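You operate a simulated robot arm through the tools that you are given. There is no shell and no other tool. Be economical: measure what you need, move in short steps, check, and stop when the job is done.

You are at the controls of a simulated robot arm. One attempt, no reset.

## Task
Put the bottle that says "rust oil" from the oil bench top on the slide tray of the demagnetiser and the bottle marked "cleaner" on the oil bench end. Stack the 25 mm brass spacer from the flat table top on top of the 20 mm brass spacer. Take the sachet from the gauging bench top and put it on the white log card. Put one of the camera lens from the gauging bench top in the dustpan. Take the blue brush on the gauging bench top and put it away on the packing bench top. Take the mesh basket on the gauging bench top and put it away on the grate of the drip tray. Any order will do. Set down upright: bottle, mesh basket.

It is judged by the outcome, as a careful person would: the job done as asked, and still so three seconds after it is handed in. It fails if anything else is knocked over, pushed out of place, dropped, spilled or broken.

## Robot
A 7-joint arm with a two-finger parallel gripper on a trunk, on a base that drives. Base frame: it is fixed to the floor where the robot stands at the start and does not move with it; the origin is under the middle of the robot, x ahead of it, y to its left, z up; the surface under the hand at the start is at about z = 818. Units: mm, degrees, N and s.
With the tool pointing down near the work surface it reaches from about 300 to 720 mm from the robot's upright axis, wherever it stands. Its first joint turns from -166.0 to 166.0 degrees. Places, roughly: blue bottle, green bottle, yellow bottle [750, -250, 1000]; blue brush (10x4x5 cm) [-1300, 2900, 800]; brass spacer [-1500, -500, 750]; camera lens [-1000, 2000, 750]; dustpan (30x17x9 cm) [-1100, 2700, 800]; grate of the drip tray (50x26 cm) [420, -80, 820]; mesh basket [-1000, 3000, 750]; oil bench end (15x29 cm) [440, -920, 800]; packing bench top [400, 4600, 700]; sachet [-1250, 2000, 750]; slide tray of the demagnetiser [500, -1200, 800]; white log card [-1250, 2000, 750]. Payload 3.43 kg.
Tool frame: the origin (TCP) lies between the finger pads and is the grasp point; the fingertips stand 30 mm ahead of it; z points along the fingers, y is the line along which they close. Largest opening 94 mm; finger width 28, thickness 10; the body of the gripper, 50 by 96 mm, starts 55 mm behind the TCP.
Orientation is that of the tool frame in the base frame, as [roll, pitch, yaw] about the fixed x, y, z axes, in that order (R = Rz(yaw) Ry(pitch) Rx(roll)). With the fingers straight down and closing along the base's y, the tool's x points along the base's -x, its y along +y and its z along -z.

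## Interface
- The arm moves only by the tool move_arm. Its argument "rows" is text: rows parted by semicolons, each of 7 numbers parted by spaces: the shift along the base's x, y, z in units of 25 mm (1.0 is 25 mm), then the turn, a rotation vector about the base's x, y, z in units of 5 degrees (1.0 is 5 degrees), then the opening, from 0 (shut) to 1 (fully open). In form: tx ty tz wx wy wz fingers; .... A call has 1 to 8 rows; each row shifts and turns the commanded pose from where the row before left it. A call with a number of a shift or a turn outside -1 to 1 is refused whole. Each row takes 0.2 s and may step no farther than 50 mm and 8.6 degrees from the row before; otherwise, or with a gripper value out of range, the whole call is refused. Where a pose cannot be reached the arm comes as near as it can. A force on the tool above 40 N (or 10 N above the force at the start of the call, whichever is more), or a blocked arm, ends the call early, and 0.2 s more pass. The fingers move at their own pace (about 108 mm/s each) and stop on an object; they squeeze with about 40 N. The grip force told is the motor's: it shows also when the fingers shut on nothing. Time passes only in rows, and 0.2 s behind the last, so rows that do not move let the fingers close. It gives the time, the measured TCP pose, the force on the tool (base axes), the opening and the grip force at its end, in the units of the frame above (readings bear some noise), with the torque about the TCP (base axes, N m) and any sound that the robot's microphone picked up.
- Cameras (640 x 400 px; columns grow to the right, rows downward): "scene" is now at [435.9, -57.6, 1134.8]; the picture's right is [0.00, -0.74, 0.67], its down [-0.71, 0.47, 0.52] and it looks along [-0.70, -0.48, -0.53] (base axes); focal length 214 px, centre (320, 200). "wrist" rides on the gripper at [76, 14, -103] in the tool frame; the picture's right is [-0.18, 0.98, 0.00], its down [-0.75, -0.14, -0.64] and it looks along [-0.63, -0.12, 0.77] (tool axes); focal length 243 px, centre (320, 200). There is no depth. A picture from a camera that has moved, and an enlarged one, comes with that camera's place and axes in the base frame and with its lens. The place of the scene camera against the robot may be out by one fixed shift of up to 12 mm in any direction.
- snapshot(camera): a new picture of that camera. The clock stands still meanwhile.
- lift_body(by): slides the trunk up (or, below 0, down) by that many mm; the arm and the scene camera ride with it, the base frame stays. It gives what a move gives, with no picture.
- roll_base(legs): drives the robot by 1 to 6 legs, each [ahead, left, turn to the left] in mm, mm and degrees, along the robot's own axes; the way and the turn of a leg run together, so that a leg with both is an arc; at most 1500 mm and 180 degrees a leg. The arm and the cameras ride along, it lands a little off, and it stops where it bumps. It gives what a move gives.
- turn_head(pan, tilt): turns the head with the scene camera to pan (to the left, within 80 degrees either way) and tilt (down, from -29 to 69), counted from straight ahead of the robot. It gives what a move gives.
- close_up(camera, box): a new picture of the part [left, top, right, bottom] of that camera's present view, enlarged. The clock stands still meanwhile.
- hand_in(): hands the job in; it is judged then, once.

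Go step by step. Nothing tells you exact positions but the pictures and the camera data: compare them with the known pose of the tool, close in by small moves and look again before you grip or let go. The budget is 207 turns and 184 pictures, counting those below and the enlarged ones. Unless the task says otherwise, let go and move clear before handing in.

The tools are called after "Call:" as a command line: name --argument value ..., lists and objects as JSON in quotes. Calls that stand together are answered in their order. move_arm: Moves the arm, as the interface text tells. Its arguments: {"type":"object","properties":{"rows":{"type":"string"}},"required":["rows"]} The other tools are called the same way: lift_body (by) slides the trunk up or down; roll_base (legs) drives the base; turn_head (pan, tilt) turns the head that bears the scene camera; snapshot (camera) takes a picture; close_up (camera, box) takes an enlarged picture of a part of a camera's view; hand_in () hands the job in.

At the start:

```text
time: 0.0
eef_pos: [398.9, -7.5, 1060.9]
orientation: [-179.9, 0.0, 180.0]
ft_force: [0.3, 0.0, -0.3]
torque: [-0.02, 0.0, 0.01]
gripper_width: 94.1
grip_force: 0.0
trunk travel left (down, up): [-175.0, 415.0]
robot x, y, heading: [-0.5, -0.8, -0.2]
head pan, tilt: [-42.2, 44.5]
```

scene: 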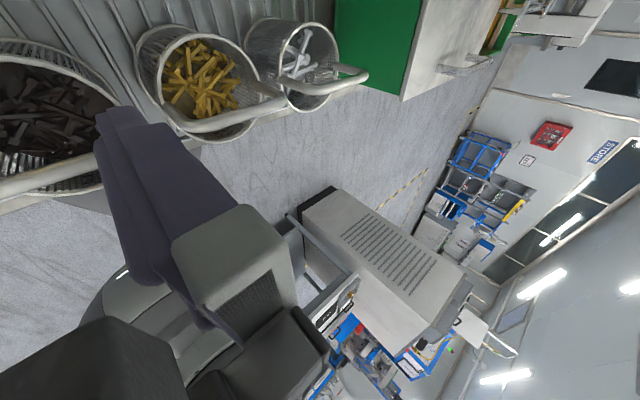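
wrist: 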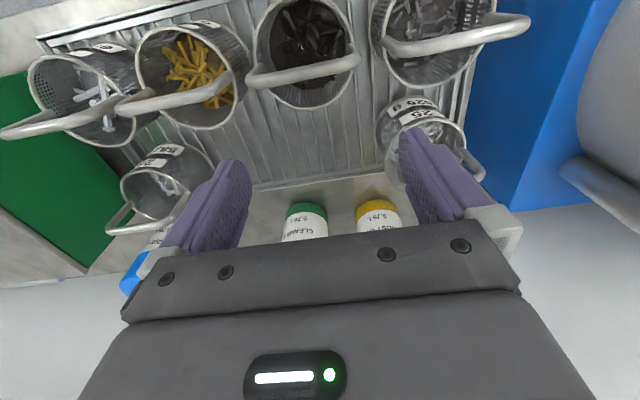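

The wrist camera shows the drip tray with baskets and the bottles behind it. The scene camera seems to sit near the gripper at an odd angle, so I turn the head to learn how it moves.

Call:
turn_head --pan 0 --tilt 40

Call:
snapshot --camera "scene"

Call:
snapshot --camera "wrist"

```text
time: 1.1
eef_pos: [399.1, -7.5, 1061.0]
orientation: [180.0, 0.0, 180.0]
ft_force: [-0.6, 0.3, -0.1]
torque: [0.02, 0.02, 0.0]
gripper_width: 93.7
grip_force: 0.0
trunk travel left (down, up): [-175.0, 415.0]
robot x, y, heading: [0.9, 0.2, -0.3]
head pan, tilt: [0.0, 40.0]
```

```text
181 pictures are left
camera scene: at [442.5, -2.8, 1110.2], right [0.0, -1.0, 0.0], down [-0.77, 0.0, 0.64], along [-0.64, 0.0, -0.77], focal length 214 px, centre (320, 200)
```

scene: 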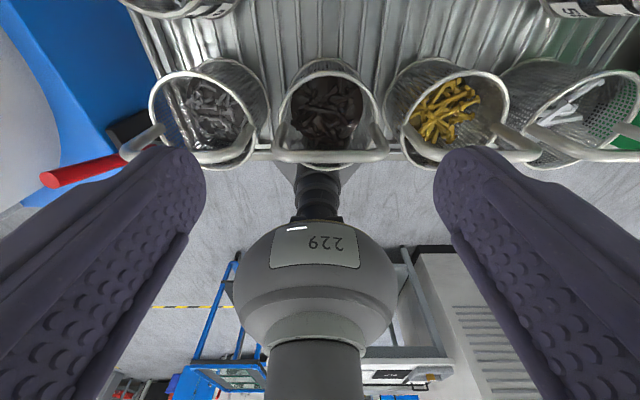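

```text
180 pictures are left
camera wrist: at [322.0, 5.2, 1162.7], right [0.18, 0.98, 0.0], down [0.75, -0.14, 0.64], along [0.63, -0.12, -0.77], focal length 243 px, centre (320, 200)
```

wrist: 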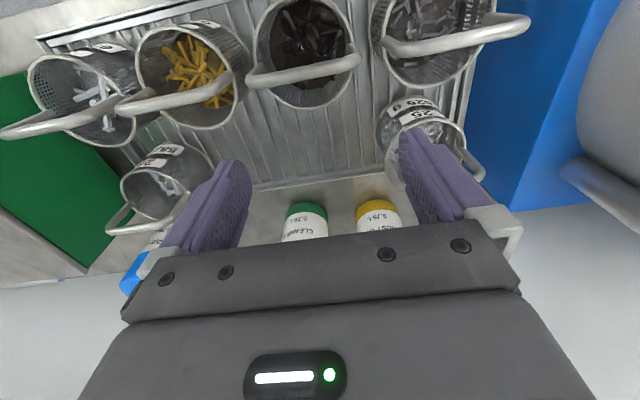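

The head camera looks straight down at tilt 0, and backward at high tilt. I try tilting up to look ahead.

Call:
turn_head --pan 0 --tilt -29

Call:
snapshot --camera "scene"

```text
time: 2.5
eef_pos: [399.1, -9.5, 1061.4]
orientation: [180.0, 0.1, -180.0]
ft_force: [0.0, -0.7, 0.1]
torque: [-0.01, -0.02, 0.0]
gripper_width: 93.9
grip_force: 0.0
trunk travel left (down, up): [-175.0, 415.0]
robot x, y, heading: [2.3, 0.3, 0.2]
head pan, tilt: [0.0, -28.6]
```

```text
179 pictures are left
camera scene: at [546.2, -2.7, 1128.2], right [0.0, -1.0, 0.0], down [-0.88, 0.0, -0.48], along [0.48, 0.0, -0.88], focal length 214 px, centre (320, 200)
```

scene: 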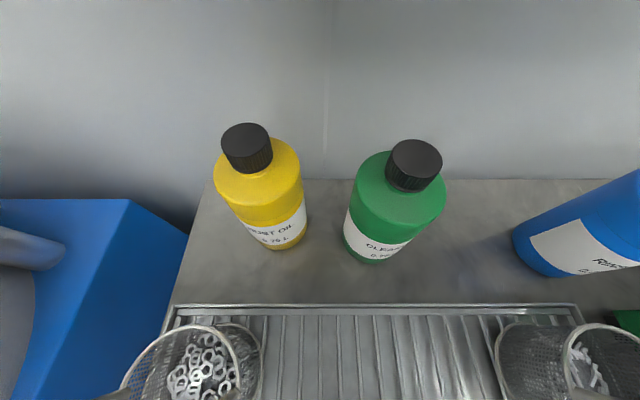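

Three bottles are on the bench: yellow, green and blue. I read the labels in detail.

Call:
close_up --camera "scene" --box '[200, 110, 460, 272]'

Call:
close_up --camera "scene" --box '[500, 160, 640, 290]'

```text
2.46 times, centred on (330, 191) of scene
camera zoom: at [546.2, -2.7, 1128.2], right [0.0, -1.0, 0.0], down [-0.88, 0.0, -0.48], along [0.48, 0.0, -0.88], focal length 528 px, centre (295, 222)
```

zoom: 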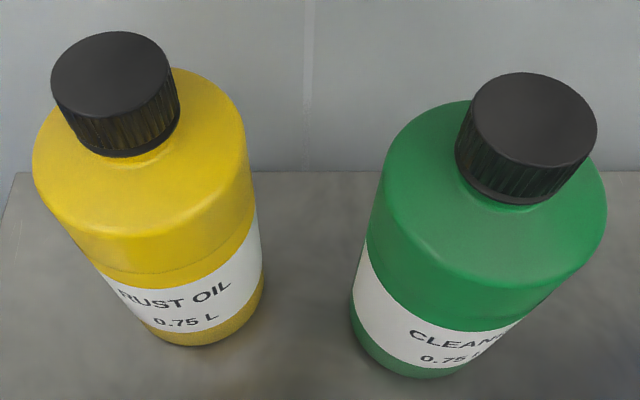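

```text
3.08 times, centred on (570, 225) of scene
camera zoom: at [546.2, -2.7, 1128.2], right [0.0, -1.0, 0.0], down [-0.88, 0.0, -0.48], along [0.48, 0.0, -0.88], focal length 660 px, centre (-449, 123)
```

zoom: 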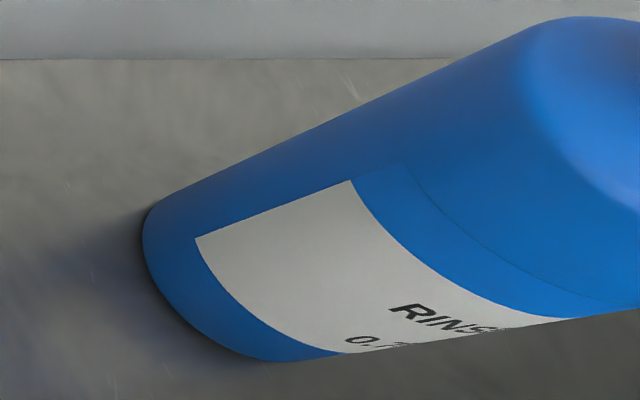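

Yellow is RUST OIL, green is CLEANER, blue is RINSE. Pan sweeps the view sideways, so I look to the right towards the bench end and the demagnetiser.

Call:
turn_head --pan -65 --tilt -10

Call:
snapshot --camera "scene"

Call:
turn_head --pan -25 --tilt 0

Call:
snapshot --camera "scene"

```text
time: 3.9
eef_pos: [398.3, -7.3, 1060.8]
orientation: [-179.9, 0.0, 180.0]
ft_force: [-0.7, -0.3, 0.4]
torque: [0.0, 0.0, -0.02]
gripper_width: 93.9
grip_force: 0.1
trunk travel left (down, up): [-175.0, 415.0]
robot x, y, heading: [-1.4, 2.2, -0.1]
head pan, tilt: [-65.0, -10.0]
```

```text
176 pictures are left
camera scene: at [521.5, -79.1, 1159.6], right [0.0, -0.42, 0.91], down [-0.98, -0.16, -0.07], along [0.17, -0.89, -0.42], focal length 214 px, centre (320, 200)
```

scene: 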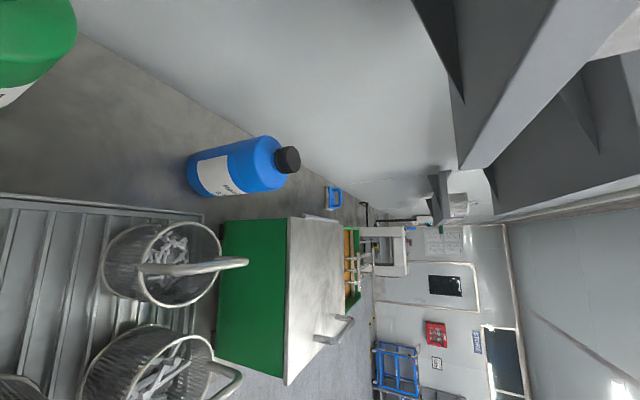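

```text
time: 4.9
eef_pos: [399.1, -8.4, 1061.5]
orientation: [-180.0, 0.0, 180.0]
ft_force: [-0.4, -0.1, 0.1]
torque: [0.0, -0.01, -0.03]
gripper_width: 94.1
grip_force: 0.1
trunk travel left (down, up): [-175.0, 415.0]
robot x, y, heading: [2.1, 0.3, -0.1]
head pan, tilt: [-25.0, 0.0]
```

```text
175 pictures are left
camera scene: at [506.2, -40.8, 1113.7], right [0.0, -0.91, 0.42], down [-1.0, 0.0, 0.0], along [0.0, -0.42, -0.91], focal length 214 px, centre (320, 200)
```

scene: 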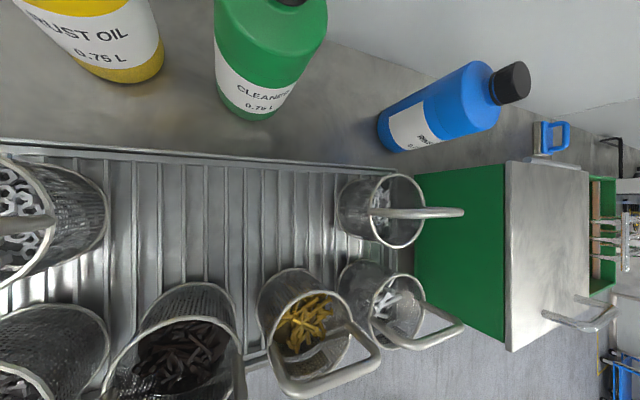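

The tray, baskets and bench are clear. I move the hand out above and just short of the yellow bottle's cap (estimated at x 680, y 60, top z 992).

Call:
move_arm --rows "1 0.3 0.2 0 0 0 1;1 0.4 0.2 0 0 0 1;1 0.4 0 0 0 0 1;1 0.4 0 0 0 0 1;1 0.4 0 0 0 0 1;1 0.4 0 0 0 0 1;1 0.4 0 0 0 0 1;1 0 0 0 0 0 1"

Call:
turn_head --pan 0 --tilt -29

Call:
snapshot --camera "wrist"

Call:
snapshot --camera "scene"

```text
time: 5.8
eef_pos: [466.4, 19.5, 1072.1]
orientation: [180.0, -0.5, 179.0]
ft_force: [-44.8, -1.5, 15.7]
torque: [-0.41, -7.58, -1.93]
gripper_width: 93.9
grip_force: 0.0
trunk travel left (down, up): [-175.0, 415.0]
robot x, y, heading: [-2.9, -2.2, -0.2]
head pan, tilt: [-25.0, 0.0]
stopped in row 4: the force on the tool passed its limit at 68 N (the readings are from after the stop); the commanded pose is now the measured one
```

```text
time: 6.8
eef_pos: [479.4, 23.7, 1068.1]
orientation: [-180.0, -0.9, 179.8]
ft_force: [9.5, 3.7, -19.1]
torque: [-0.37, 3.7, 0.57]
gripper_width: 93.6
grip_force: 0.0
trunk travel left (down, up): [-175.0, 415.0]
robot x, y, heading: [-2.6, -0.8, 0.1]
head pan, tilt: [0.0, -28.6]
```

```text
174 pictures are left
camera wrist: at [404.5, 36.9, 1170.0], right [0.19, 0.98, 0.0], down [0.76, -0.14, 0.63], along [0.62, -0.12, -0.78], focal length 243 px, centre (320, 200)
```

wrist: 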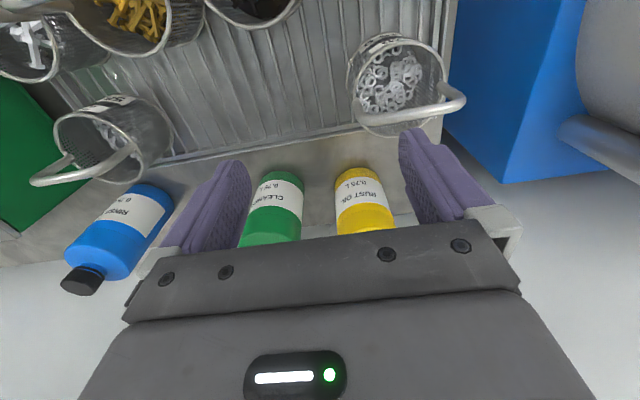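

```text
173 pictures are left
camera scene: at [627.0, 28.3, 1131.0], right [0.0, -1.0, 0.0], down [-0.89, 0.0, -0.45], along [0.45, 0.0, -0.89], focal length 214 px, centre (320, 200)
```

scene: 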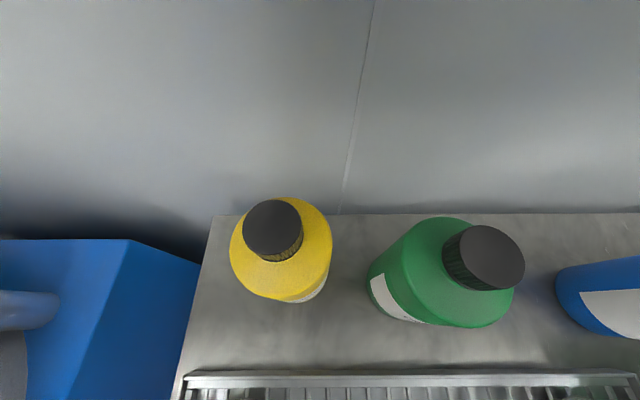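

The scene camera rides on the hand, and something overhead (a shelf, about z 1210–1240) stopped the move. I back off and look sideways and up.

Call:
move_arm --rows "-1 0 -0.4 0 0 0 1;-1 0 -0.3 0 0 0 1;-1 0 0 0 0 0 1"

Call:
turn_head --pan -80 --tilt -10

Call:
snapshot --camera "scene"

Call:
turn_head --pan 80 --tilt -10

Call:
snapshot --camera "scene"

```text
time: 7.6
eef_pos: [398.4, 20.1, 1051.8]
orientation: [-180.0, -0.8, 179.4]
ft_force: [-0.4, 0.3, -0.3]
torque: [-0.01, 0.0, 0.0]
gripper_width: 94.0
grip_force: 0.1
trunk travel left (down, up): [-175.0, 415.0]
robot x, y, heading: [-2.0, -3.2, -0.0]
head pan, tilt: [0.0, -28.6]
```

```text
time: 9.1
eef_pos: [399.9, 20.5, 1052.9]
orientation: [180.0, -0.9, 179.3]
ft_force: [0.3, 0.9, 0.4]
torque: [0.01, 0.03, 0.03]
gripper_width: 94.0
grip_force: 0.0
trunk travel left (down, up): [-175.0, 415.0]
robot x, y, heading: [1.7, -2.4, -0.1]
head pan, tilt: [-80.0, -10.0]
```

```text
172 pictures are left
camera scene: at [523.2, -58.6, 1170.1], right [0.01, -0.17, 0.98], down [-0.99, -0.16, -0.02], along [0.16, -0.97, -0.17], focal length 214 px, centre (320, 200)
```

scene: 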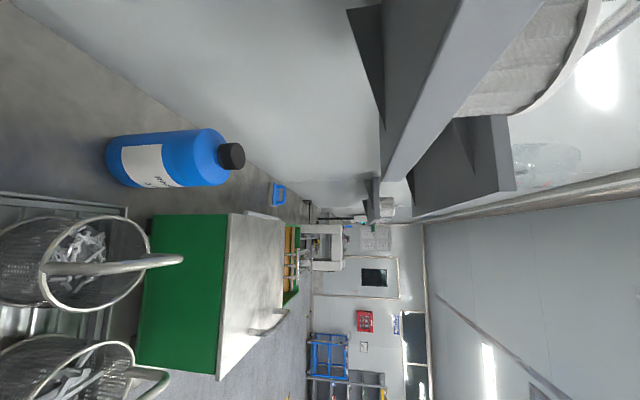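

```text
time: 11.6
eef_pos: [399.0, 21.3, 1052.8]
orientation: [-180.0, -0.8, 179.3]
ft_force: [0.0, -0.1, 1.2]
torque: [0.0, 0.0, 0.04]
gripper_width: 93.9
grip_force: 0.1
trunk travel left (down, up): [-175.0, 415.0]
robot x, y, heading: [0.3, 0.8, -0.0]
head pan, tilt: [80.0, -10.0]
```

```text
171 pictures are left
camera scene: at [525.3, 107.4, 1170.0], right [-0.02, -0.17, -0.98], down [-0.98, 0.18, -0.02], along [0.18, 0.97, -0.17], focal length 214 px, centre (320, 200)
```

scene: 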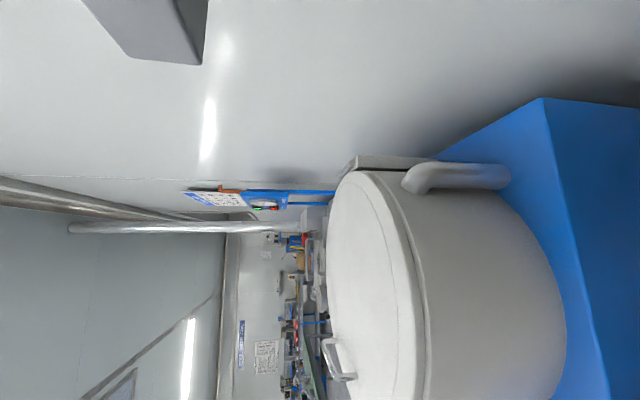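

A shelf hangs over the bottles (front edge about x 625, underside about z 1215), so a vertical hand cannot get there. I tilt the hand forward by about 45° and look at the bottles from the front.

Call:
move_arm --rows "0 0 0 0 -1 0 1;0 0 0 0 -1 0 1;0 0 0 0 -1 0 1;0 0 0 0 -1 0 1;0 0 0 0 -1 0 1;0 0 0 0 -1 0 1;0 0 0 0 -1 0 1;0 0 0 0 -1 0 1"

Call:
turn_head --pan 0 --tilt 10

Call:
snapshot --camera "scene"

Call:
snapshot --camera "wrist"

```text
time: 13.3
eef_pos: [427.8, 23.4, 1057.6]
orientation: [179.6, 39.0, 179.1]
ft_force: [0.7, 0.2, -0.2]
torque: [-0.02, -0.01, -0.04]
gripper_width: 94.2
grip_force: 0.1
out of reach, approached as far as the arm can: row 7, 8
trunk travel left (down, up): [-175.0, 415.0]
robot x, y, heading: [-2.9, 3.5, -0.0]
head pan, tilt: [80.0, -10.0]
```

```text
time: 14.9
eef_pos: [427.0, 23.0, 1057.7]
orientation: [179.4, 38.9, 179.2]
ft_force: [0.7, 0.0, 0.3]
torque: [0.0, 0.0, -0.03]
gripper_width: 94.1
grip_force: 0.0
trunk travel left (down, up): [-175.0, 415.0]
robot x, y, heading: [-4.8, 0.5, 0.1]
head pan, tilt: [0.0, 10.0]
```

```text
170 pictures are left
camera scene: at [473.8, 27.6, 1149.2], right [-0.01, -1.0, -0.01], down [-0.87, 0.01, -0.49], along [0.49, 0.0, -0.87], focal length 214 px, centre (320, 200)
```

scene: 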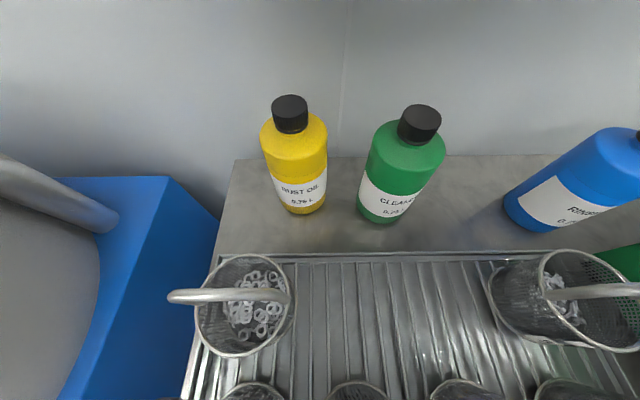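

```text
169 pictures are left
camera wrist: at [302.5, 37.6, 1088.0], right [0.15, 0.98, 0.12], down [0.18, -0.15, 0.97], along [0.97, -0.13, -0.2], focal length 243 px, centre (320, 200)
```

wrist: 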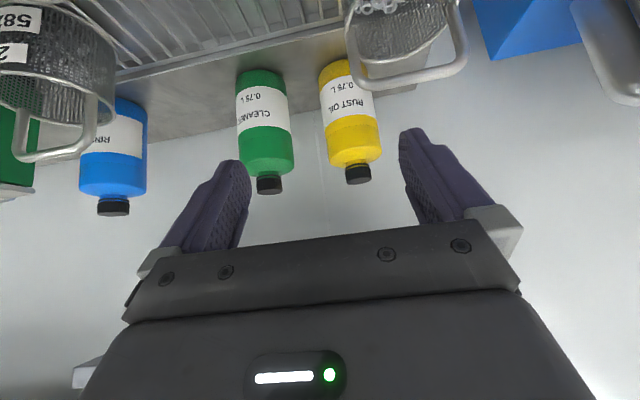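

Both views agree: rust oil at about (680, 48), bench about z 800, cap top about 993. The nut basket's handle is at (491, 97) and z 964, so I approach from the right with 20° yaw and 45° pitch.

Call:
move_arm --rows "0.84 -0.03 -0.37 0 -0.15 0.5 1;0.84 -0.03 -0.37 0 -0.15 0.5 1;0.84 -0.03 -0.37 0 -0.15 0.5 1;0.84 -0.03 -0.37 0 -0.15 0.5 1;0.84 -0.03 -0.37 0 -0.15 0.5 1;0.84 -0.03 -0.37 0 -0.15 0.5 1;0.84 -0.03 -0.37 0 -0.15 0.5 1;0.84 -0.03 -0.37 0 -0.15 0.5 1"

Call:
snapshot --camera "scene"

Call:
snapshot --camera "wrist"

```text
time: 16.7
eef_pos: [596.2, 17.4, 984.1]
orientation: [-179.4, 45.1, -159.9]
ft_force: [1.1, 0.2, 0.9]
torque: [0.03, -0.01, 0.03]
gripper_width: 94.0
grip_force: 0.1
trunk travel left (down, up): [-175.0, 415.0]
robot x, y, heading: [-3.7, -0.7, -0.0]
head pan, tilt: [0.0, 10.0]
```

```text
168 pictures are left
camera scene: at [631.2, 36.7, 1081.6], right [0.33, -0.94, 0.01], down [-0.77, -0.28, -0.57], along [0.54, 0.18, -0.82], focal length 214 px, centre (320, 200)
```

scene: 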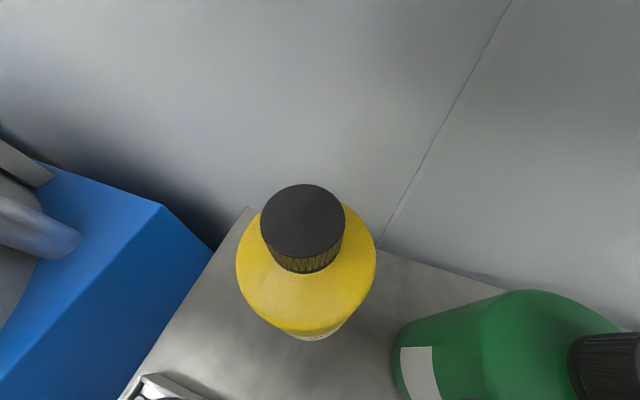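

```text
167 pictures are left
camera wrist: at [471.6, -12.5, 1002.3], right [-0.21, 0.97, 0.12], down [0.12, -0.1, 0.99], along [0.97, 0.22, -0.09], focal length 243 px, centre (320, 200)
```

wrist: 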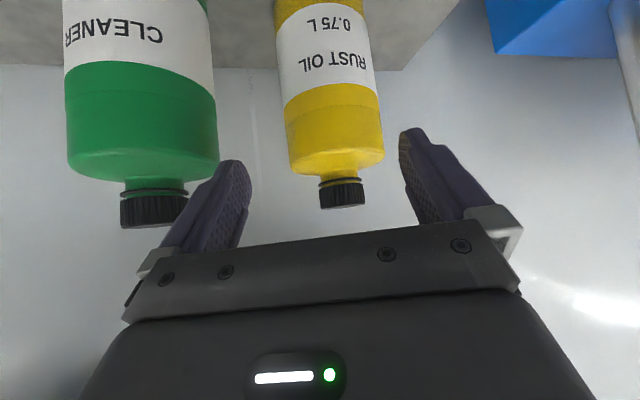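

The rust oil bottle is centred at about (677, 56), so the hand needs a 9 mm shift left. I correct that, advance halfway along the tool axis and check.

Call:
move_arm --rows "-0.12 0.34 0 0 0 0 1;0.36 0.13 -0.38 0 0 0 1;0.36 0.13 -0.38 0 0 0 1;0.36 0.13 -0.38 0 0 0 1;0.36 0.13 -0.38 0 0 0 1"

Call:
snapshot --camera "wrist"

Call:
snapshot --camera "scene"

```text
time: 17.9
eef_pos: [627.3, 39.1, 945.2]
orientation: [-179.3, 45.0, -160.1]
ft_force: [-0.2, -0.1, -0.3]
torque: [0.0, -0.01, -0.02]
gripper_width: 93.7
grip_force: 0.1
trunk travel left (down, up): [-175.0, 415.0]
robot x, y, heading: [-3.4, 1.6, -0.2]
head pan, tilt: [0.0, 10.0]
```

```text
166 pictures are left
camera wrist: at [502.3, 8.7, 962.7], right [-0.2, 0.97, 0.12], down [0.12, -0.1, 0.99], along [0.97, 0.22, -0.09], focal length 243 px, centre (320, 200)
```

wrist: 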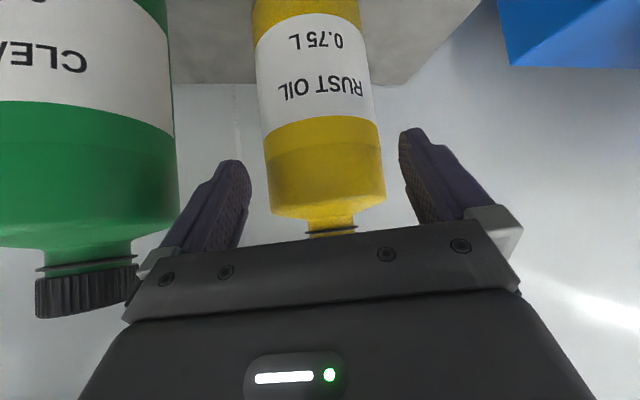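

```text
165 pictures are left
camera scene: at [662.0, 57.7, 1041.9], right [0.33, -0.94, 0.01], down [-0.77, -0.28, -0.57], along [0.54, 0.18, -0.82], focal length 214 px, centre (320, 200)
```

scene: 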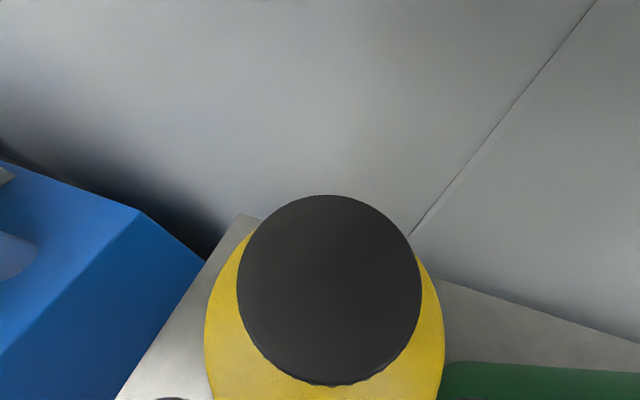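

The bottle is centred between the fingers. The head camera would come close above the cap, so I pan it aside first, then advance the rest and close.

Call:
turn_head --pan 80 --tilt 0

Call:
move_arm --rows "0.36 0.13 -0.38 0 0 0 1;0.36 0.13 -0.38 0 0 0 1;0.36 0.13 -0.38 0 0 0 1;0.36 0.13 -0.38 0 0 0 1"

Call:
snapshot --camera "wrist"

```text
time: 19.4
eef_pos: [626.5, 37.7, 945.8]
orientation: [-179.3, 45.1, -160.0]
ft_force: [0.3, -0.3, -0.4]
torque: [-0.02, 0.04, -0.01]
gripper_width: 93.9
grip_force: 0.2
trunk travel left (down, up): [-175.0, 415.0]
robot x, y, heading: [2.6, 1.7, -0.3]
head pan, tilt: [80.0, 0.0]
```

```text
time: 20.4
eef_pos: [664.2, 51.4, 907.1]
orientation: [-179.3, 45.1, -159.9]
ft_force: [0.6, -0.4, 0.1]
torque: [0.01, 0.01, -0.01]
gripper_width: 94.0
grip_force: 0.1
trunk travel left (down, up): [-175.0, 415.0]
robot x, y, heading: [-2.3, -0.1, -0.2]
head pan, tilt: [80.0, 0.0]
```

```text
164 pictures are left
camera wrist: at [539.4, 21.0, 925.2], right [-0.2, 0.97, 0.12], down [0.12, -0.1, 0.99], along [0.97, 0.22, -0.09], focal length 243 px, centre (320, 200)
```

wrist: 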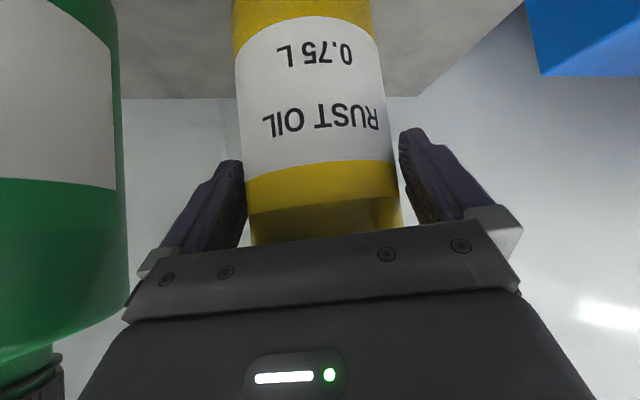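

The bottle sits centred between the fingers. I close the grip.

Call:
move_arm --rows "0 0 0 0 0 0 0.5;0 0 0 0 0 0 0.5;0 0 0 0 0 0 0.5"

```text
time: 21.2
eef_pos: [663.7, 49.3, 908.9]
orientation: [-179.3, 45.0, -160.1]
ft_force: [1.6, -1.4, 2.1]
torque: [0.29, 0.02, -0.04]
gripper_width: 88.4
grip_force: 40.3
trunk travel left (down, up): [-175.0, 415.0]
robot x, y, heading: [-3.7, -0.0, -0.1]
head pan, tilt: [80.0, 0.0]
```

Gripped at 88 mm. I lift slightly, then draw the bottle back out from under the shelf.

Call:
move_arm --rows "0 0 0.4 0 0 0 0.5;0 0 0.8 0 0 0 0.5;0 0 0.8 0 0 0 0.5;-0.6 -0.2 0.2 0 0 0 0.5;-1 -0.3 0 0 0 0 0.5;-1 -0.3 0 0 0 0 0.5;-1 -0.3 0 0 0 0 0.5;-1 -0.3 0 0 0 0 0.5"

Call:
snapshot --camera "wrist"

```text
time: 23.0
eef_pos: [549.5, 13.1, 964.2]
orientation: [-179.2, 44.9, -160.2]
ft_force: [6.7, -0.5, -3.7]
torque: [-0.17, -0.76, -0.12]
gripper_width: 86.1
grip_force: 39.8
trunk travel left (down, up): [-175.0, 415.0]
robot x, y, heading: [-2.0, -1.1, 0.1]
head pan, tilt: [80.0, 0.0]
```

```text
163 pictures are left
camera wrist: at [424.1, -15.4, 981.9], right [-0.2, 0.97, 0.12], down [0.12, -0.1, 0.99], along [0.97, 0.22, -0.09], focal length 243 px, centre (320, 200)
```

wrist: 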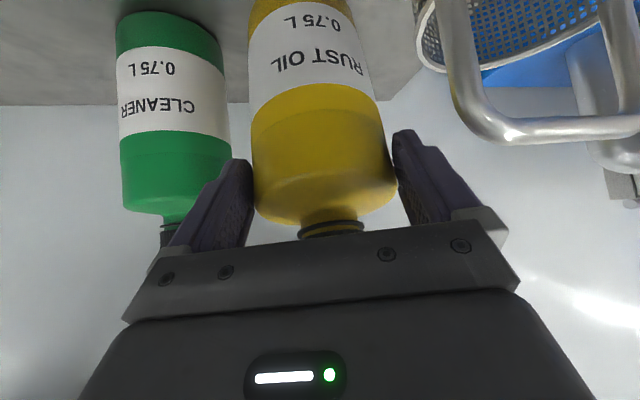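

The bottle has slipped outward and down in the fingers and seems to be catching the tray rim; I evidently gripped it short of its diameter. I move it forward over the bench, set it down and regrip deeper.

Call:
move_arm --rows "0.7 0.2 0.1 0 0 0 0.5;0.7 0.2 0 0 0 0 0.5;0.7 0.2 0 0 0 0 0.5;0.7 0.2 0 0 0 0 0.5"

Call:
snapshot --camera "wrist"

```text
time: 24.0
eef_pos: [620.1, 36.5, 964.6]
orientation: [-179.3, 44.9, -160.1]
ft_force: [0.7, 0.0, -7.6]
torque: [-0.07, 0.3, 0.02]
gripper_width: 85.9
grip_force: 39.7
trunk travel left (down, up): [-175.0, 415.0]
robot x, y, heading: [-0.8, -1.4, 0.2]
head pan, tilt: [80.0, 0.0]
```

```text
162 pictures are left
camera wrist: at [495.4, 6.7, 982.4], right [-0.2, 0.97, 0.12], down [0.12, -0.1, 0.99], along [0.97, 0.22, -0.1], focal length 243 px, centre (320, 200)
```

wrist: 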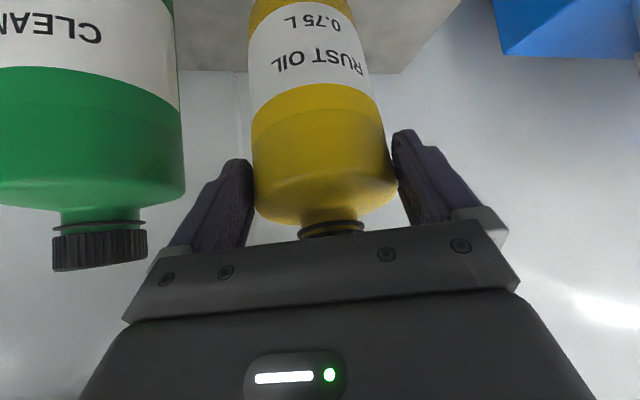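

Now the bottle hangs freely (7.6 N), but held near its shoulder. I lower it gently onto the bench.

Call:
move_arm --rows "0 0 -0.2 0 0 0 0.5;0 0 -0.2 0 0 0 0.5"

Call:
move_arm --rows "0 0 -0.12 0 0 0 0.5;0 0 -0.12 0 0 0 0.5"

```text
time: 24.6
eef_pos: [619.1, 34.5, 954.8]
orientation: [-179.2, 45.0, -160.1]
ft_force: [0.4, -0.5, -8.1]
torque: [-0.08, 0.29, -0.01]
gripper_width: 86.2
grip_force: 39.9
trunk travel left (down, up): [-175.0, 415.0]
robot x, y, heading: [-0.4, 4.2, -0.1]
head pan, tilt: [80.0, 0.0]
```

```text
time: 25.2
eef_pos: [618.6, 35.0, 950.6]
orientation: [-179.1, 45.3, -160.0]
ft_force: [-2.5, 0.6, 10.5]
torque: [0.13, 0.38, 0.04]
gripper_width: 86.0
grip_force: 40.4
trunk travel left (down, up): [-175.0, 415.0]
robot x, y, heading: [-4.5, -3.7, -0.1]
head pan, tilt: [80.0, 0.0]
```

It touches down at TCP z 951. I open the fingers and look.

Call:
move_arm --rows "0 0 0 0 0 0 0.95;0 0 0 0 0 0 1;0 0 0 0 0 0 1"

Call:
snapshot --camera "wrist"

```text
time: 26.0
eef_pos: [618.6, 35.4, 948.6]
orientation: [-179.2, 45.0, -160.1]
ft_force: [0.3, -0.4, -0.3]
torque: [0.01, 0.01, 0.01]
gripper_width: 94.4
grip_force: 0.0
trunk travel left (down, up): [-175.0, 415.0]
robot x, y, heading: [-2.5, 2.0, 0.1]
head pan, tilt: [80.0, 0.0]
```

```text
161 pictures are left
camera wrist: at [494.7, 5.9, 966.0], right [-0.2, 0.97, 0.12], down [0.12, -0.1, 0.99], along [0.97, 0.22, -0.09], focal length 243 px, centre (320, 200)
```

wrist: 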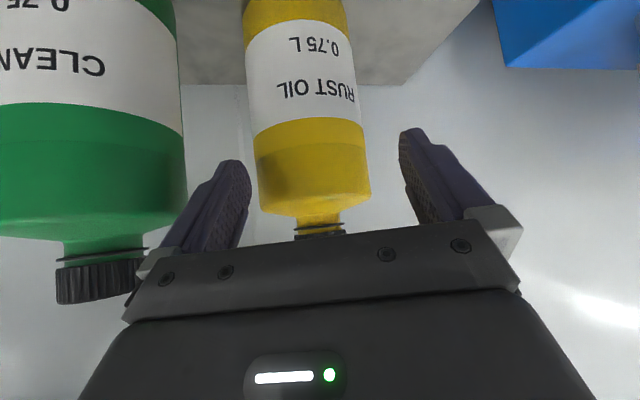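

The bottle stands upright again at about (683, 47), with a diameter of about 88. I back off, flatten the pitch to 25° and aim again so that the fingers can reach past its diameter.

Call:
move_arm --rows "-0.7 -0.25 0.4 0 0 0 1;-0.34 -0.59 -0.2 0 0 0 1;0 0 0 0.34 -0.94 0 1;0 0 0 0.34 -0.94 0 1;0 0 -0.1 0.34 -0.94 0 1;0 0 -0.1 0.34 -0.94 0 1"

Call:
snapshot --camera "wrist"

```text
time: 27.4
eef_pos: [593.2, 14.2, 949.6]
orientation: [-179.2, 65.1, -159.9]
ft_force: [-0.2, 0.3, 0.8]
torque: [0.01, 0.02, 0.02]
gripper_width: 94.1
grip_force: 0.1
trunk travel left (down, up): [-175.0, 415.0]
robot x, y, heading: [1.3, -2.2, -0.0]
head pan, tilt: [80.0, 0.0]
```

```text
160 pictures are left
camera wrist: at [469.4, -14.7, 922.1], right [-0.25, 0.95, 0.16], down [-0.21, -0.22, 0.95], along [0.95, 0.21, 0.25], focal length 243 px, centre (320, 200)
```

wrist: 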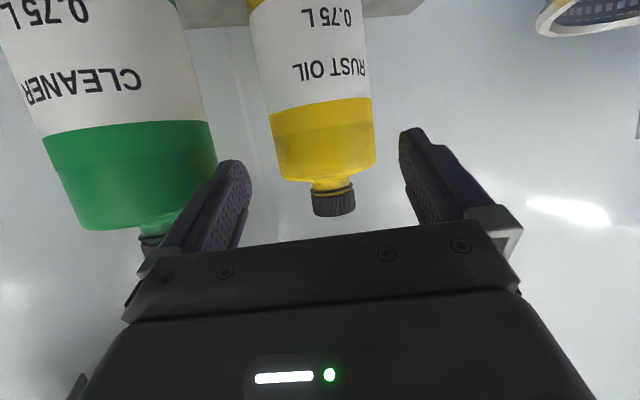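

Well centred. I advance about 86 mm along the tool axis and check before closing.

Call:
move_arm --rows "0.647 0.235 -0.32 0 0 0 1;0.647 0.235 -0.32 0 0 0 1;0.647 0.235 -0.32 0 0 0 1;0.647 0.235 -0.32 0 0 0 1;0.647 0.235 -0.32 0 0 0 1"

Call:
snapshot --camera "wrist"

```text
time: 28.6
eef_pos: [675.1, 44.9, 907.3]
orientation: [-179.3, 65.1, -160.1]
ft_force: [-0.4, -0.1, 0.2]
torque: [-0.01, 0.0, -0.02]
gripper_width: 94.0
grip_force: 0.2
trunk travel left (down, up): [-175.0, 415.0]
robot x, y, heading: [-0.5, -0.8, -0.1]
head pan, tilt: [80.0, 0.0]
```

```text
159 pictures are left
camera wrist: at [552.1, 14.7, 880.8], right [-0.25, 0.95, 0.16], down [-0.2, -0.22, 0.95], along [0.95, 0.21, 0.25], focal length 243 px, centre (320, 200)
```

wrist: 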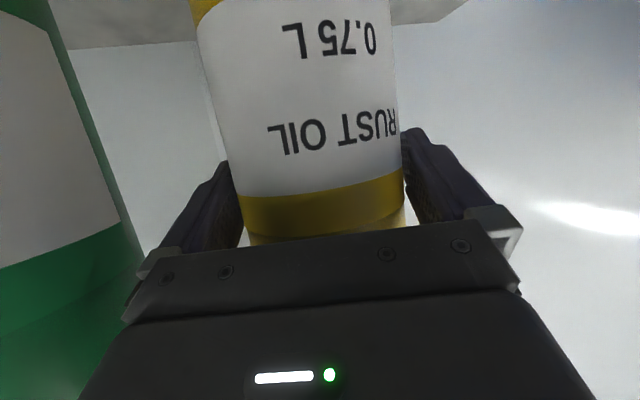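

The bottle's axis is now level with the grasp point. I close the fingers.

Call:
move_arm --rows "0 0 0 0 0 0 0.5;0 0 0 0 0 0 0.5;0 0 0 0 0 0 0.5"

Call:
move_arm --rows "0 0 0.4 0 0 0 0.5;0 0 0.6 0 0 0 0.5;0 0 0.6 0 0 0 0.5;0 0 0 0 0 0 0.5"

Call:
snapshot --camera "wrist"

```text
time: 29.4
eef_pos: [674.7, 43.6, 907.6]
orientation: [-179.2, 65.1, -160.0]
ft_force: [1.1, -2.2, 0.1]
torque: [0.15, 0.02, -0.02]
gripper_width: 89.7
grip_force: 39.6
trunk travel left (down, up): [-175.0, 415.0]
robot x, y, heading: [-2.7, 0.4, -0.1]
head pan, tilt: [80.0, 0.0]
```

```text
time: 30.4
eef_pos: [674.8, 43.1, 947.4]
orientation: [-179.2, 64.8, -160.0]
ft_force: [-0.2, 0.2, -7.9]
torque: [-0.02, 0.06, -0.04]
gripper_width: 89.6
grip_force: 39.3
trunk travel left (down, up): [-175.0, 415.0]
robot x, y, heading: [-0.6, -0.3, 0.0]
head pan, tilt: [80.0, 0.0]
```

```text
158 pictures are left
camera wrist: at [551.4, 14.2, 921.0], right [-0.25, 0.95, 0.16], down [-0.2, -0.21, 0.96], along [0.95, 0.21, 0.25], focal length 243 px, centre (320, 200)
```

wrist: 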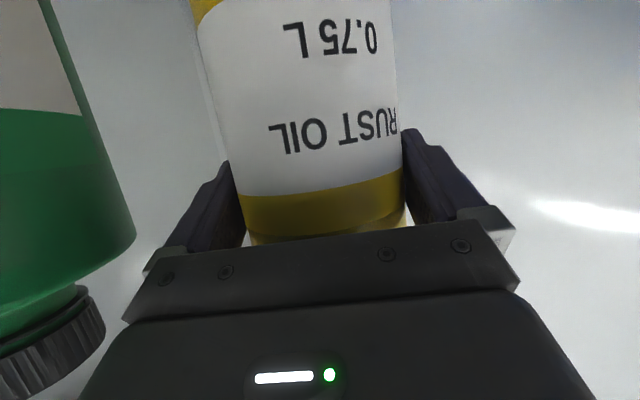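

A firm grip at 89.7 mm (bottle bottom 107 mm below the TCP). I draw it back and up over the baskets.

Call:
move_arm --rows "-0.8 -0.3 0.4 0 0 0 0.5;-1 -0.36 0.4 0 0 0 0.5;-1 -0.36 0.5 0 0 0 0.5;-1 -0.36 0.6 0 0 0 0.5;-0.6 -0.2 0.9 0 0 0 0.5;-0.4 0 1 0 0 0 0.5;-0.4 0 1 0 0 0 0.5;0 0 1 0 0 0 0.5"

Call:
turn_head --pan -70 --tilt 0

Call:
snapshot --camera "scene"

Call:
snapshot --camera "wrist"

```text
time: 32.2
eef_pos: [545.3, 6.2, 1094.5]
orientation: [-179.2, 64.9, -160.1]
ft_force: [0.0, -0.1, -8.0]
torque: [0.01, 0.05, 0.04]
gripper_width: 89.8
grip_force: 39.6
trunk travel left (down, up): [-175.0, 415.0]
robot x, y, heading: [-3.4, 0.7, 0.1]
head pan, tilt: [80.0, 0.0]
```

```text
time: 34.6
eef_pos: [545.0, 5.5, 1094.1]
orientation: [-179.2, 64.9, -160.0]
ft_force: [0.4, 0.1, -8.2]
torque: [0.01, 0.05, -0.02]
gripper_width: 89.6
grip_force: 40.6
trunk travel left (down, up): [-175.0, 415.0]
robot x, y, heading: [-0.9, -2.8, 0.0]
head pan, tilt: [-70.0, 0.0]
```

```text
157 pictures are left
camera scene: at [529.5, -83.0, 1240.7], right [-0.69, -0.6, 0.4], down [-0.4, -0.14, -0.91], along [0.6, -0.79, -0.14], focal length 214 px, centre (320, 200)
```

scene: 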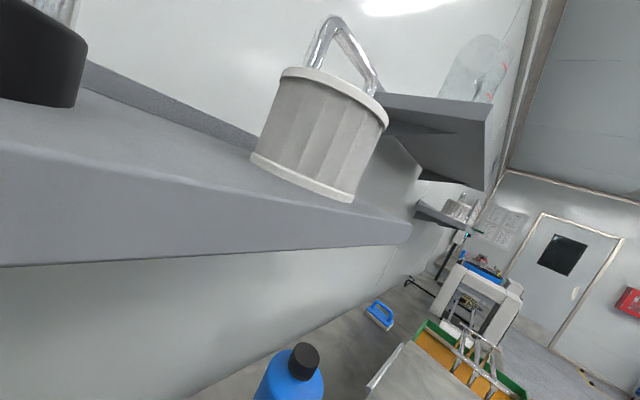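

```text
156 pictures are left
camera wrist: at [421.9, -24.0, 1067.8], right [-0.25, 0.95, 0.16], down [-0.2, -0.21, 0.96], along [0.95, 0.21, 0.25], focal length 243 px, centre (320, 200)
```

wrist: 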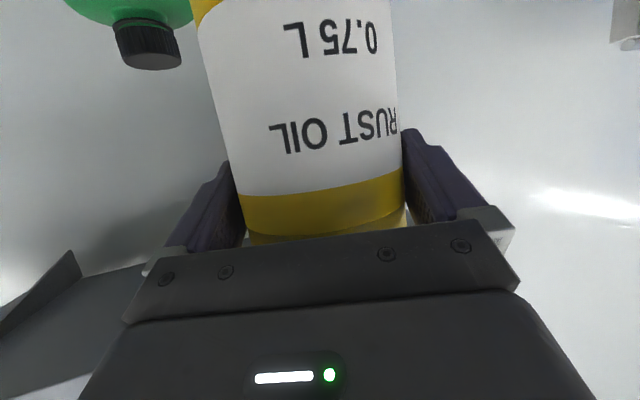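

The hand is just in front of the shelf with the demagnetiser visible beyond to the right. I retract the arm a little more, then drive back a bit and to the right.

Call:
move_arm --rows "-1 0 0 0 0 -1 0.5;-1 0 0 0 0 -1 0.5;-1 0 0 0 0 -1 0.5;-1 0 0 0 0 -1 0.5"

Call:
roll_base --legs '[[-150, 0, 0], [0, -700, 0]]'

Call:
turn_head --pan -30 --tilt 40

Call:
snapshot --camera "scene"

Call:
snapshot --camera "wrist"

```text
time: 35.6
eef_pos: [488.2, 5.3, 1096.2]
orientation: [-179.1, 65.0, -179.9]
ft_force: [0.0, 0.1, -8.4]
torque: [-0.03, 0.04, 0.01]
gripper_width: 89.7
grip_force: 39.5
out of reach, approached as far as the arm can: row 3, 4
trunk travel left (down, up): [-175.0, 415.0]
robot x, y, heading: [-3.7, -3.1, -0.1]
head pan, tilt: [-70.0, 0.0]
```

```text
time: 39.2
eef_pos: [337.6, -421.7, 1096.0]
orientation: [179.7, 64.9, -179.3]
ft_force: [-1.8, 3.8, -8.1]
torque: [0.29, 0.14, -0.01]
gripper_width: 92.2
grip_force: 39.6
trunk travel left (down, up): [-175.0, 415.0]
robot x, y, heading: [-147.9, -441.1, 0.4]
head pan, tilt: [-70.0, 0.0]
stopped in leg 2: the force on the tool passed its limit at 57 N (the readings are from after the stop); the commanded pose is now the measured one
```

```text
time: 40.2
eef_pos: [337.2, -420.6, 1097.4]
orientation: [179.8, 65.1, -179.1]
ft_force: [-2.3, 13.9, -8.0]
torque: [1.19, 0.26, 0.08]
gripper_width: 91.4
grip_force: 39.0
trunk travel left (down, up): [-175.0, 415.0]
robot x, y, heading: [-149.2, -437.6, 0.3]
head pan, tilt: [-30.0, 40.0]
```

```text
155 pictures are left
camera scene: at [304.5, -459.4, 1168.6], right [-0.45, -0.86, 0.22], down [-0.82, 0.31, -0.47], along [0.34, -0.39, -0.85], focal length 214 px, centre (320, 200)
```

scene: 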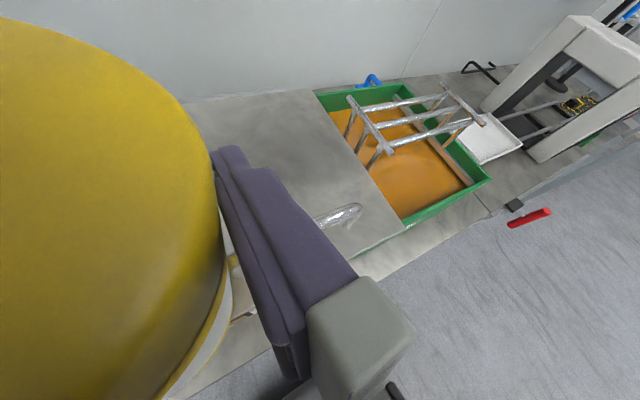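

```text
154 pictures are left
camera wrist: at [211.9, -408.9, 1070.7], right [0.06, 0.98, 0.17], down [-0.26, -0.15, 0.95], along [0.96, -0.1, 0.25], focal length 243 px, centre (320, 200)
```

wrist: 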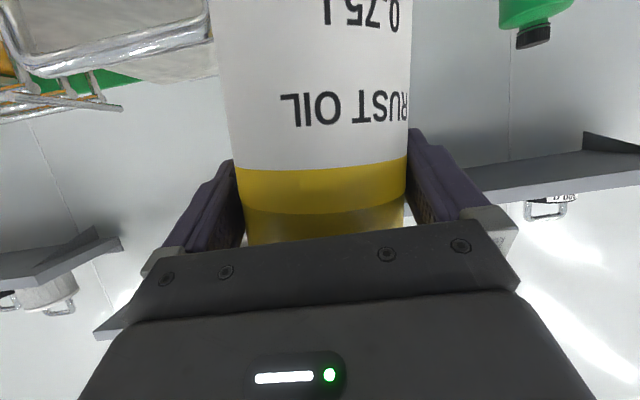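

The lower part of the bottle has bumped something on the right (likely the lid of the green washer). I back off to the left, then raise it.

Call:
move_arm --rows "0 0.5 0 0 0 0 0.5;0 0.8 0 0 0 0 0.5;0 0.8 0 0 0 0 0.5"

Call:
snapshot --camera "wrist"

Call:
turn_head --pan -70 --tilt 40

Call:
snapshot --camera "scene"

```text
time: 41.0
eef_pos: [337.9, -367.5, 1099.1]
orientation: [179.8, 65.0, -179.2]
ft_force: [0.0, -0.6, -9.1]
torque: [-0.05, 0.04, 0.01]
gripper_width: 89.6
grip_force: 40.1
trunk travel left (down, up): [-175.0, 415.0]
robot x, y, heading: [-149.8, -439.1, 0.2]
head pan, tilt: [-30.0, 40.0]
```

```text
153 pictures are left
camera wrist: at [212.3, -356.9, 1071.4], right [0.06, 0.98, 0.17], down [-0.26, -0.15, 0.95], along [0.96, -0.1, 0.25], focal length 243 px, centre (320, 200)
```

wrist: 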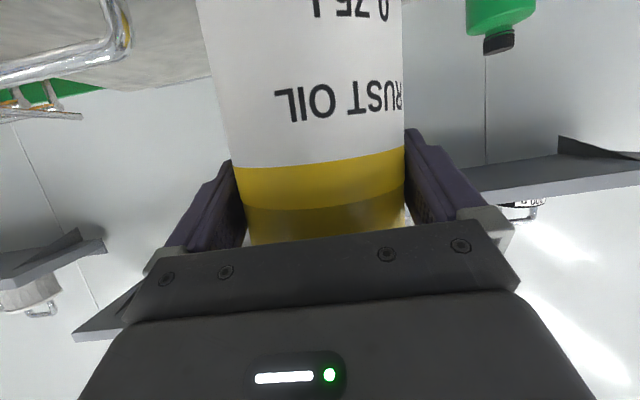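

```text
time: 42.1
eef_pos: [337.9, -369.9, 1098.5]
orientation: [179.6, 65.1, -179.3]
ft_force: [0.3, 0.0, -7.2]
torque: [-0.04, 0.05, 0.03]
gripper_width: 89.4
grip_force: 40.1
trunk travel left (down, up): [-175.0, 415.0]
robot x, y, heading: [-151.6, -439.4, 0.3]
head pan, tilt: [-70.0, 40.0]
```

```text
152 pictures are left
camera scene: at [265.0, -444.4, 1186.8], right [-0.85, -0.36, 0.4], down [-0.53, 0.6, -0.6], along [-0.02, -0.72, -0.7], focal length 214 px, centre (320, 200)
```

scene: 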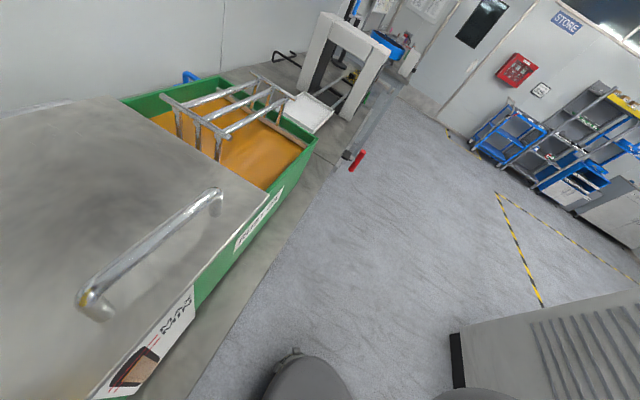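

The bottle is held firm again. I raise the trunk by 150 mm so that everything clears the washer lid and its handle, then continue to the right.

Call:
lift_body --by 150

Call:
roll_base --legs '[[-100, 0, 0], [0, -600, 0]]'

Call:
turn_head --pan -35 --tilt 30

Call:
snapshot --camera "scene"

```text
time: 43.9
eef_pos: [339.1, -368.6, 1247.0]
orientation: [179.7, 65.1, -179.4]
ft_force: [0.4, -0.4, -7.1]
torque: [0.01, 0.02, 0.04]
gripper_width: 89.3
grip_force: 39.7
trunk travel left (down, up): [-325.0, 265.0]
robot x, y, heading: [-152.0, -441.9, 0.3]
head pan, tilt: [-70.0, 40.0]
```

```text
time: 48.0
eef_pos: [238.3, -965.8, 1246.8]
orientation: [179.6, 65.1, 180.0]
ft_force: [-0.4, -0.2, -8.4]
torque: [-0.03, 0.03, 0.03]
gripper_width: 89.3
grip_force: 39.8
trunk travel left (down, up): [-325.0, 265.0]
robot x, y, heading: [-252.6, -1031.0, -0.5]
head pan, tilt: [-70.0, 40.0]
```

```text
time: 49.0
eef_pos: [237.3, -965.4, 1247.7]
orientation: [179.6, 65.1, -179.8]
ft_force: [0.3, 1.3, -8.4]
torque: [0.01, 0.03, -0.01]
gripper_width: 89.4
grip_force: 39.4
trunk travel left (down, up): [-325.0, 265.0]
robot x, y, heading: [-251.3, -1028.1, -0.2]
head pan, tilt: [-35.0, 30.0]
```

```text
151 pictures are left
camera scene: at [210.6, -1011.4, 1331.8], right [-0.52, -0.82, 0.24], down [-0.74, 0.28, -0.61], along [0.43, -0.49, -0.75], focal length 214 px, centre (320, 200)
```

scene: 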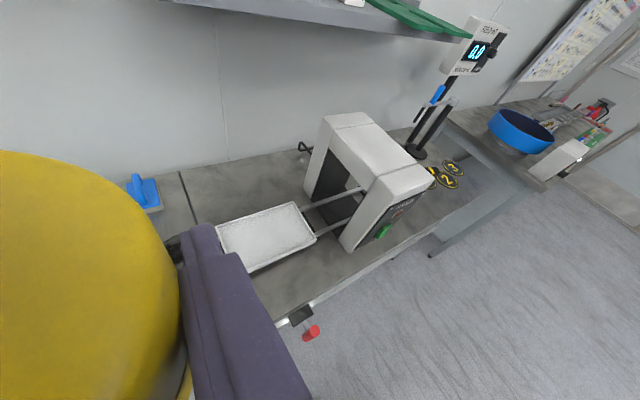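

The slide tray (white, about x 380–520, y −1045 to −1260, z about 815) is in view. I drive the robot in front of it.

Call:
roll_base --legs '[[0, -150, 0], [130, 0, 0]]'

Call:
turn_head --pan -50 --tilt 50

Call:
snapshot --camera "scene"

Call:
snapshot --camera "wrist"

```text
time: 51.2
eef_pos: [364.4, -1114.6, 1248.2]
orientation: [179.7, 65.0, -179.9]
ft_force: [0.0, -0.5, -8.1]
torque: [-0.03, 0.04, -0.01]
gripper_width: 89.2
grip_force: 39.8
trunk travel left (down, up): [-325.0, 265.0]
robot x, y, heading: [-128.3, -1183.1, -0.5]
head pan, tilt: [-35.0, 30.0]
```

```text
time: 52.0
eef_pos: [362.9, -1115.3, 1248.1]
orientation: [179.7, 65.0, -179.9]
ft_force: [-0.1, -0.9, -8.2]
torque: [0.01, 0.06, 0.0]
gripper_width: 89.2
grip_force: 40.1
trunk travel left (down, up): [-325.0, 265.0]
robot x, y, heading: [-130.0, -1181.2, -0.3]
head pan, tilt: [-50.0, 50.0]
```

```text
150 pictures are left
camera scene: at [301.2, -1169.9, 1315.2], right [-0.69, -0.65, 0.32], down [-0.72, 0.58, -0.37], along [0.05, -0.49, -0.87], focal length 214 px, centre (320, 200)
```

scene: 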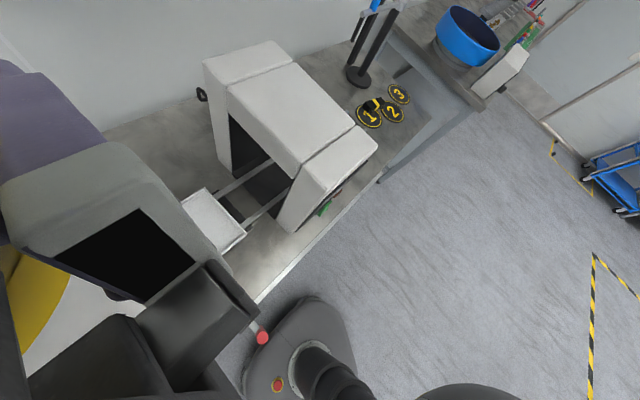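

```text
149 pictures are left
camera wrist: at [237.0, -1103.2, 1221.3], right [0.07, 0.98, 0.17], down [-0.26, -0.14, 0.95], along [0.96, -0.11, 0.25], focal length 243 px, centre (320, 200)
```

wrist: 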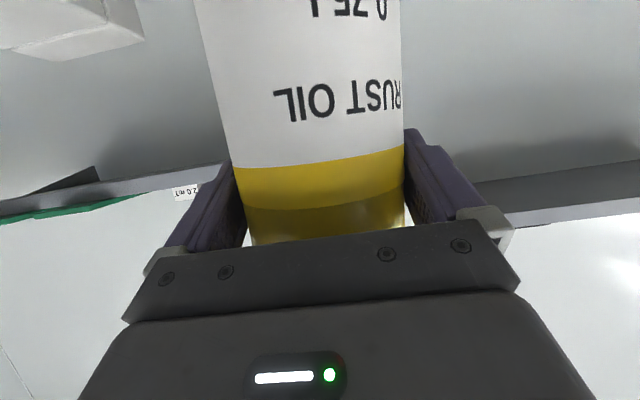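

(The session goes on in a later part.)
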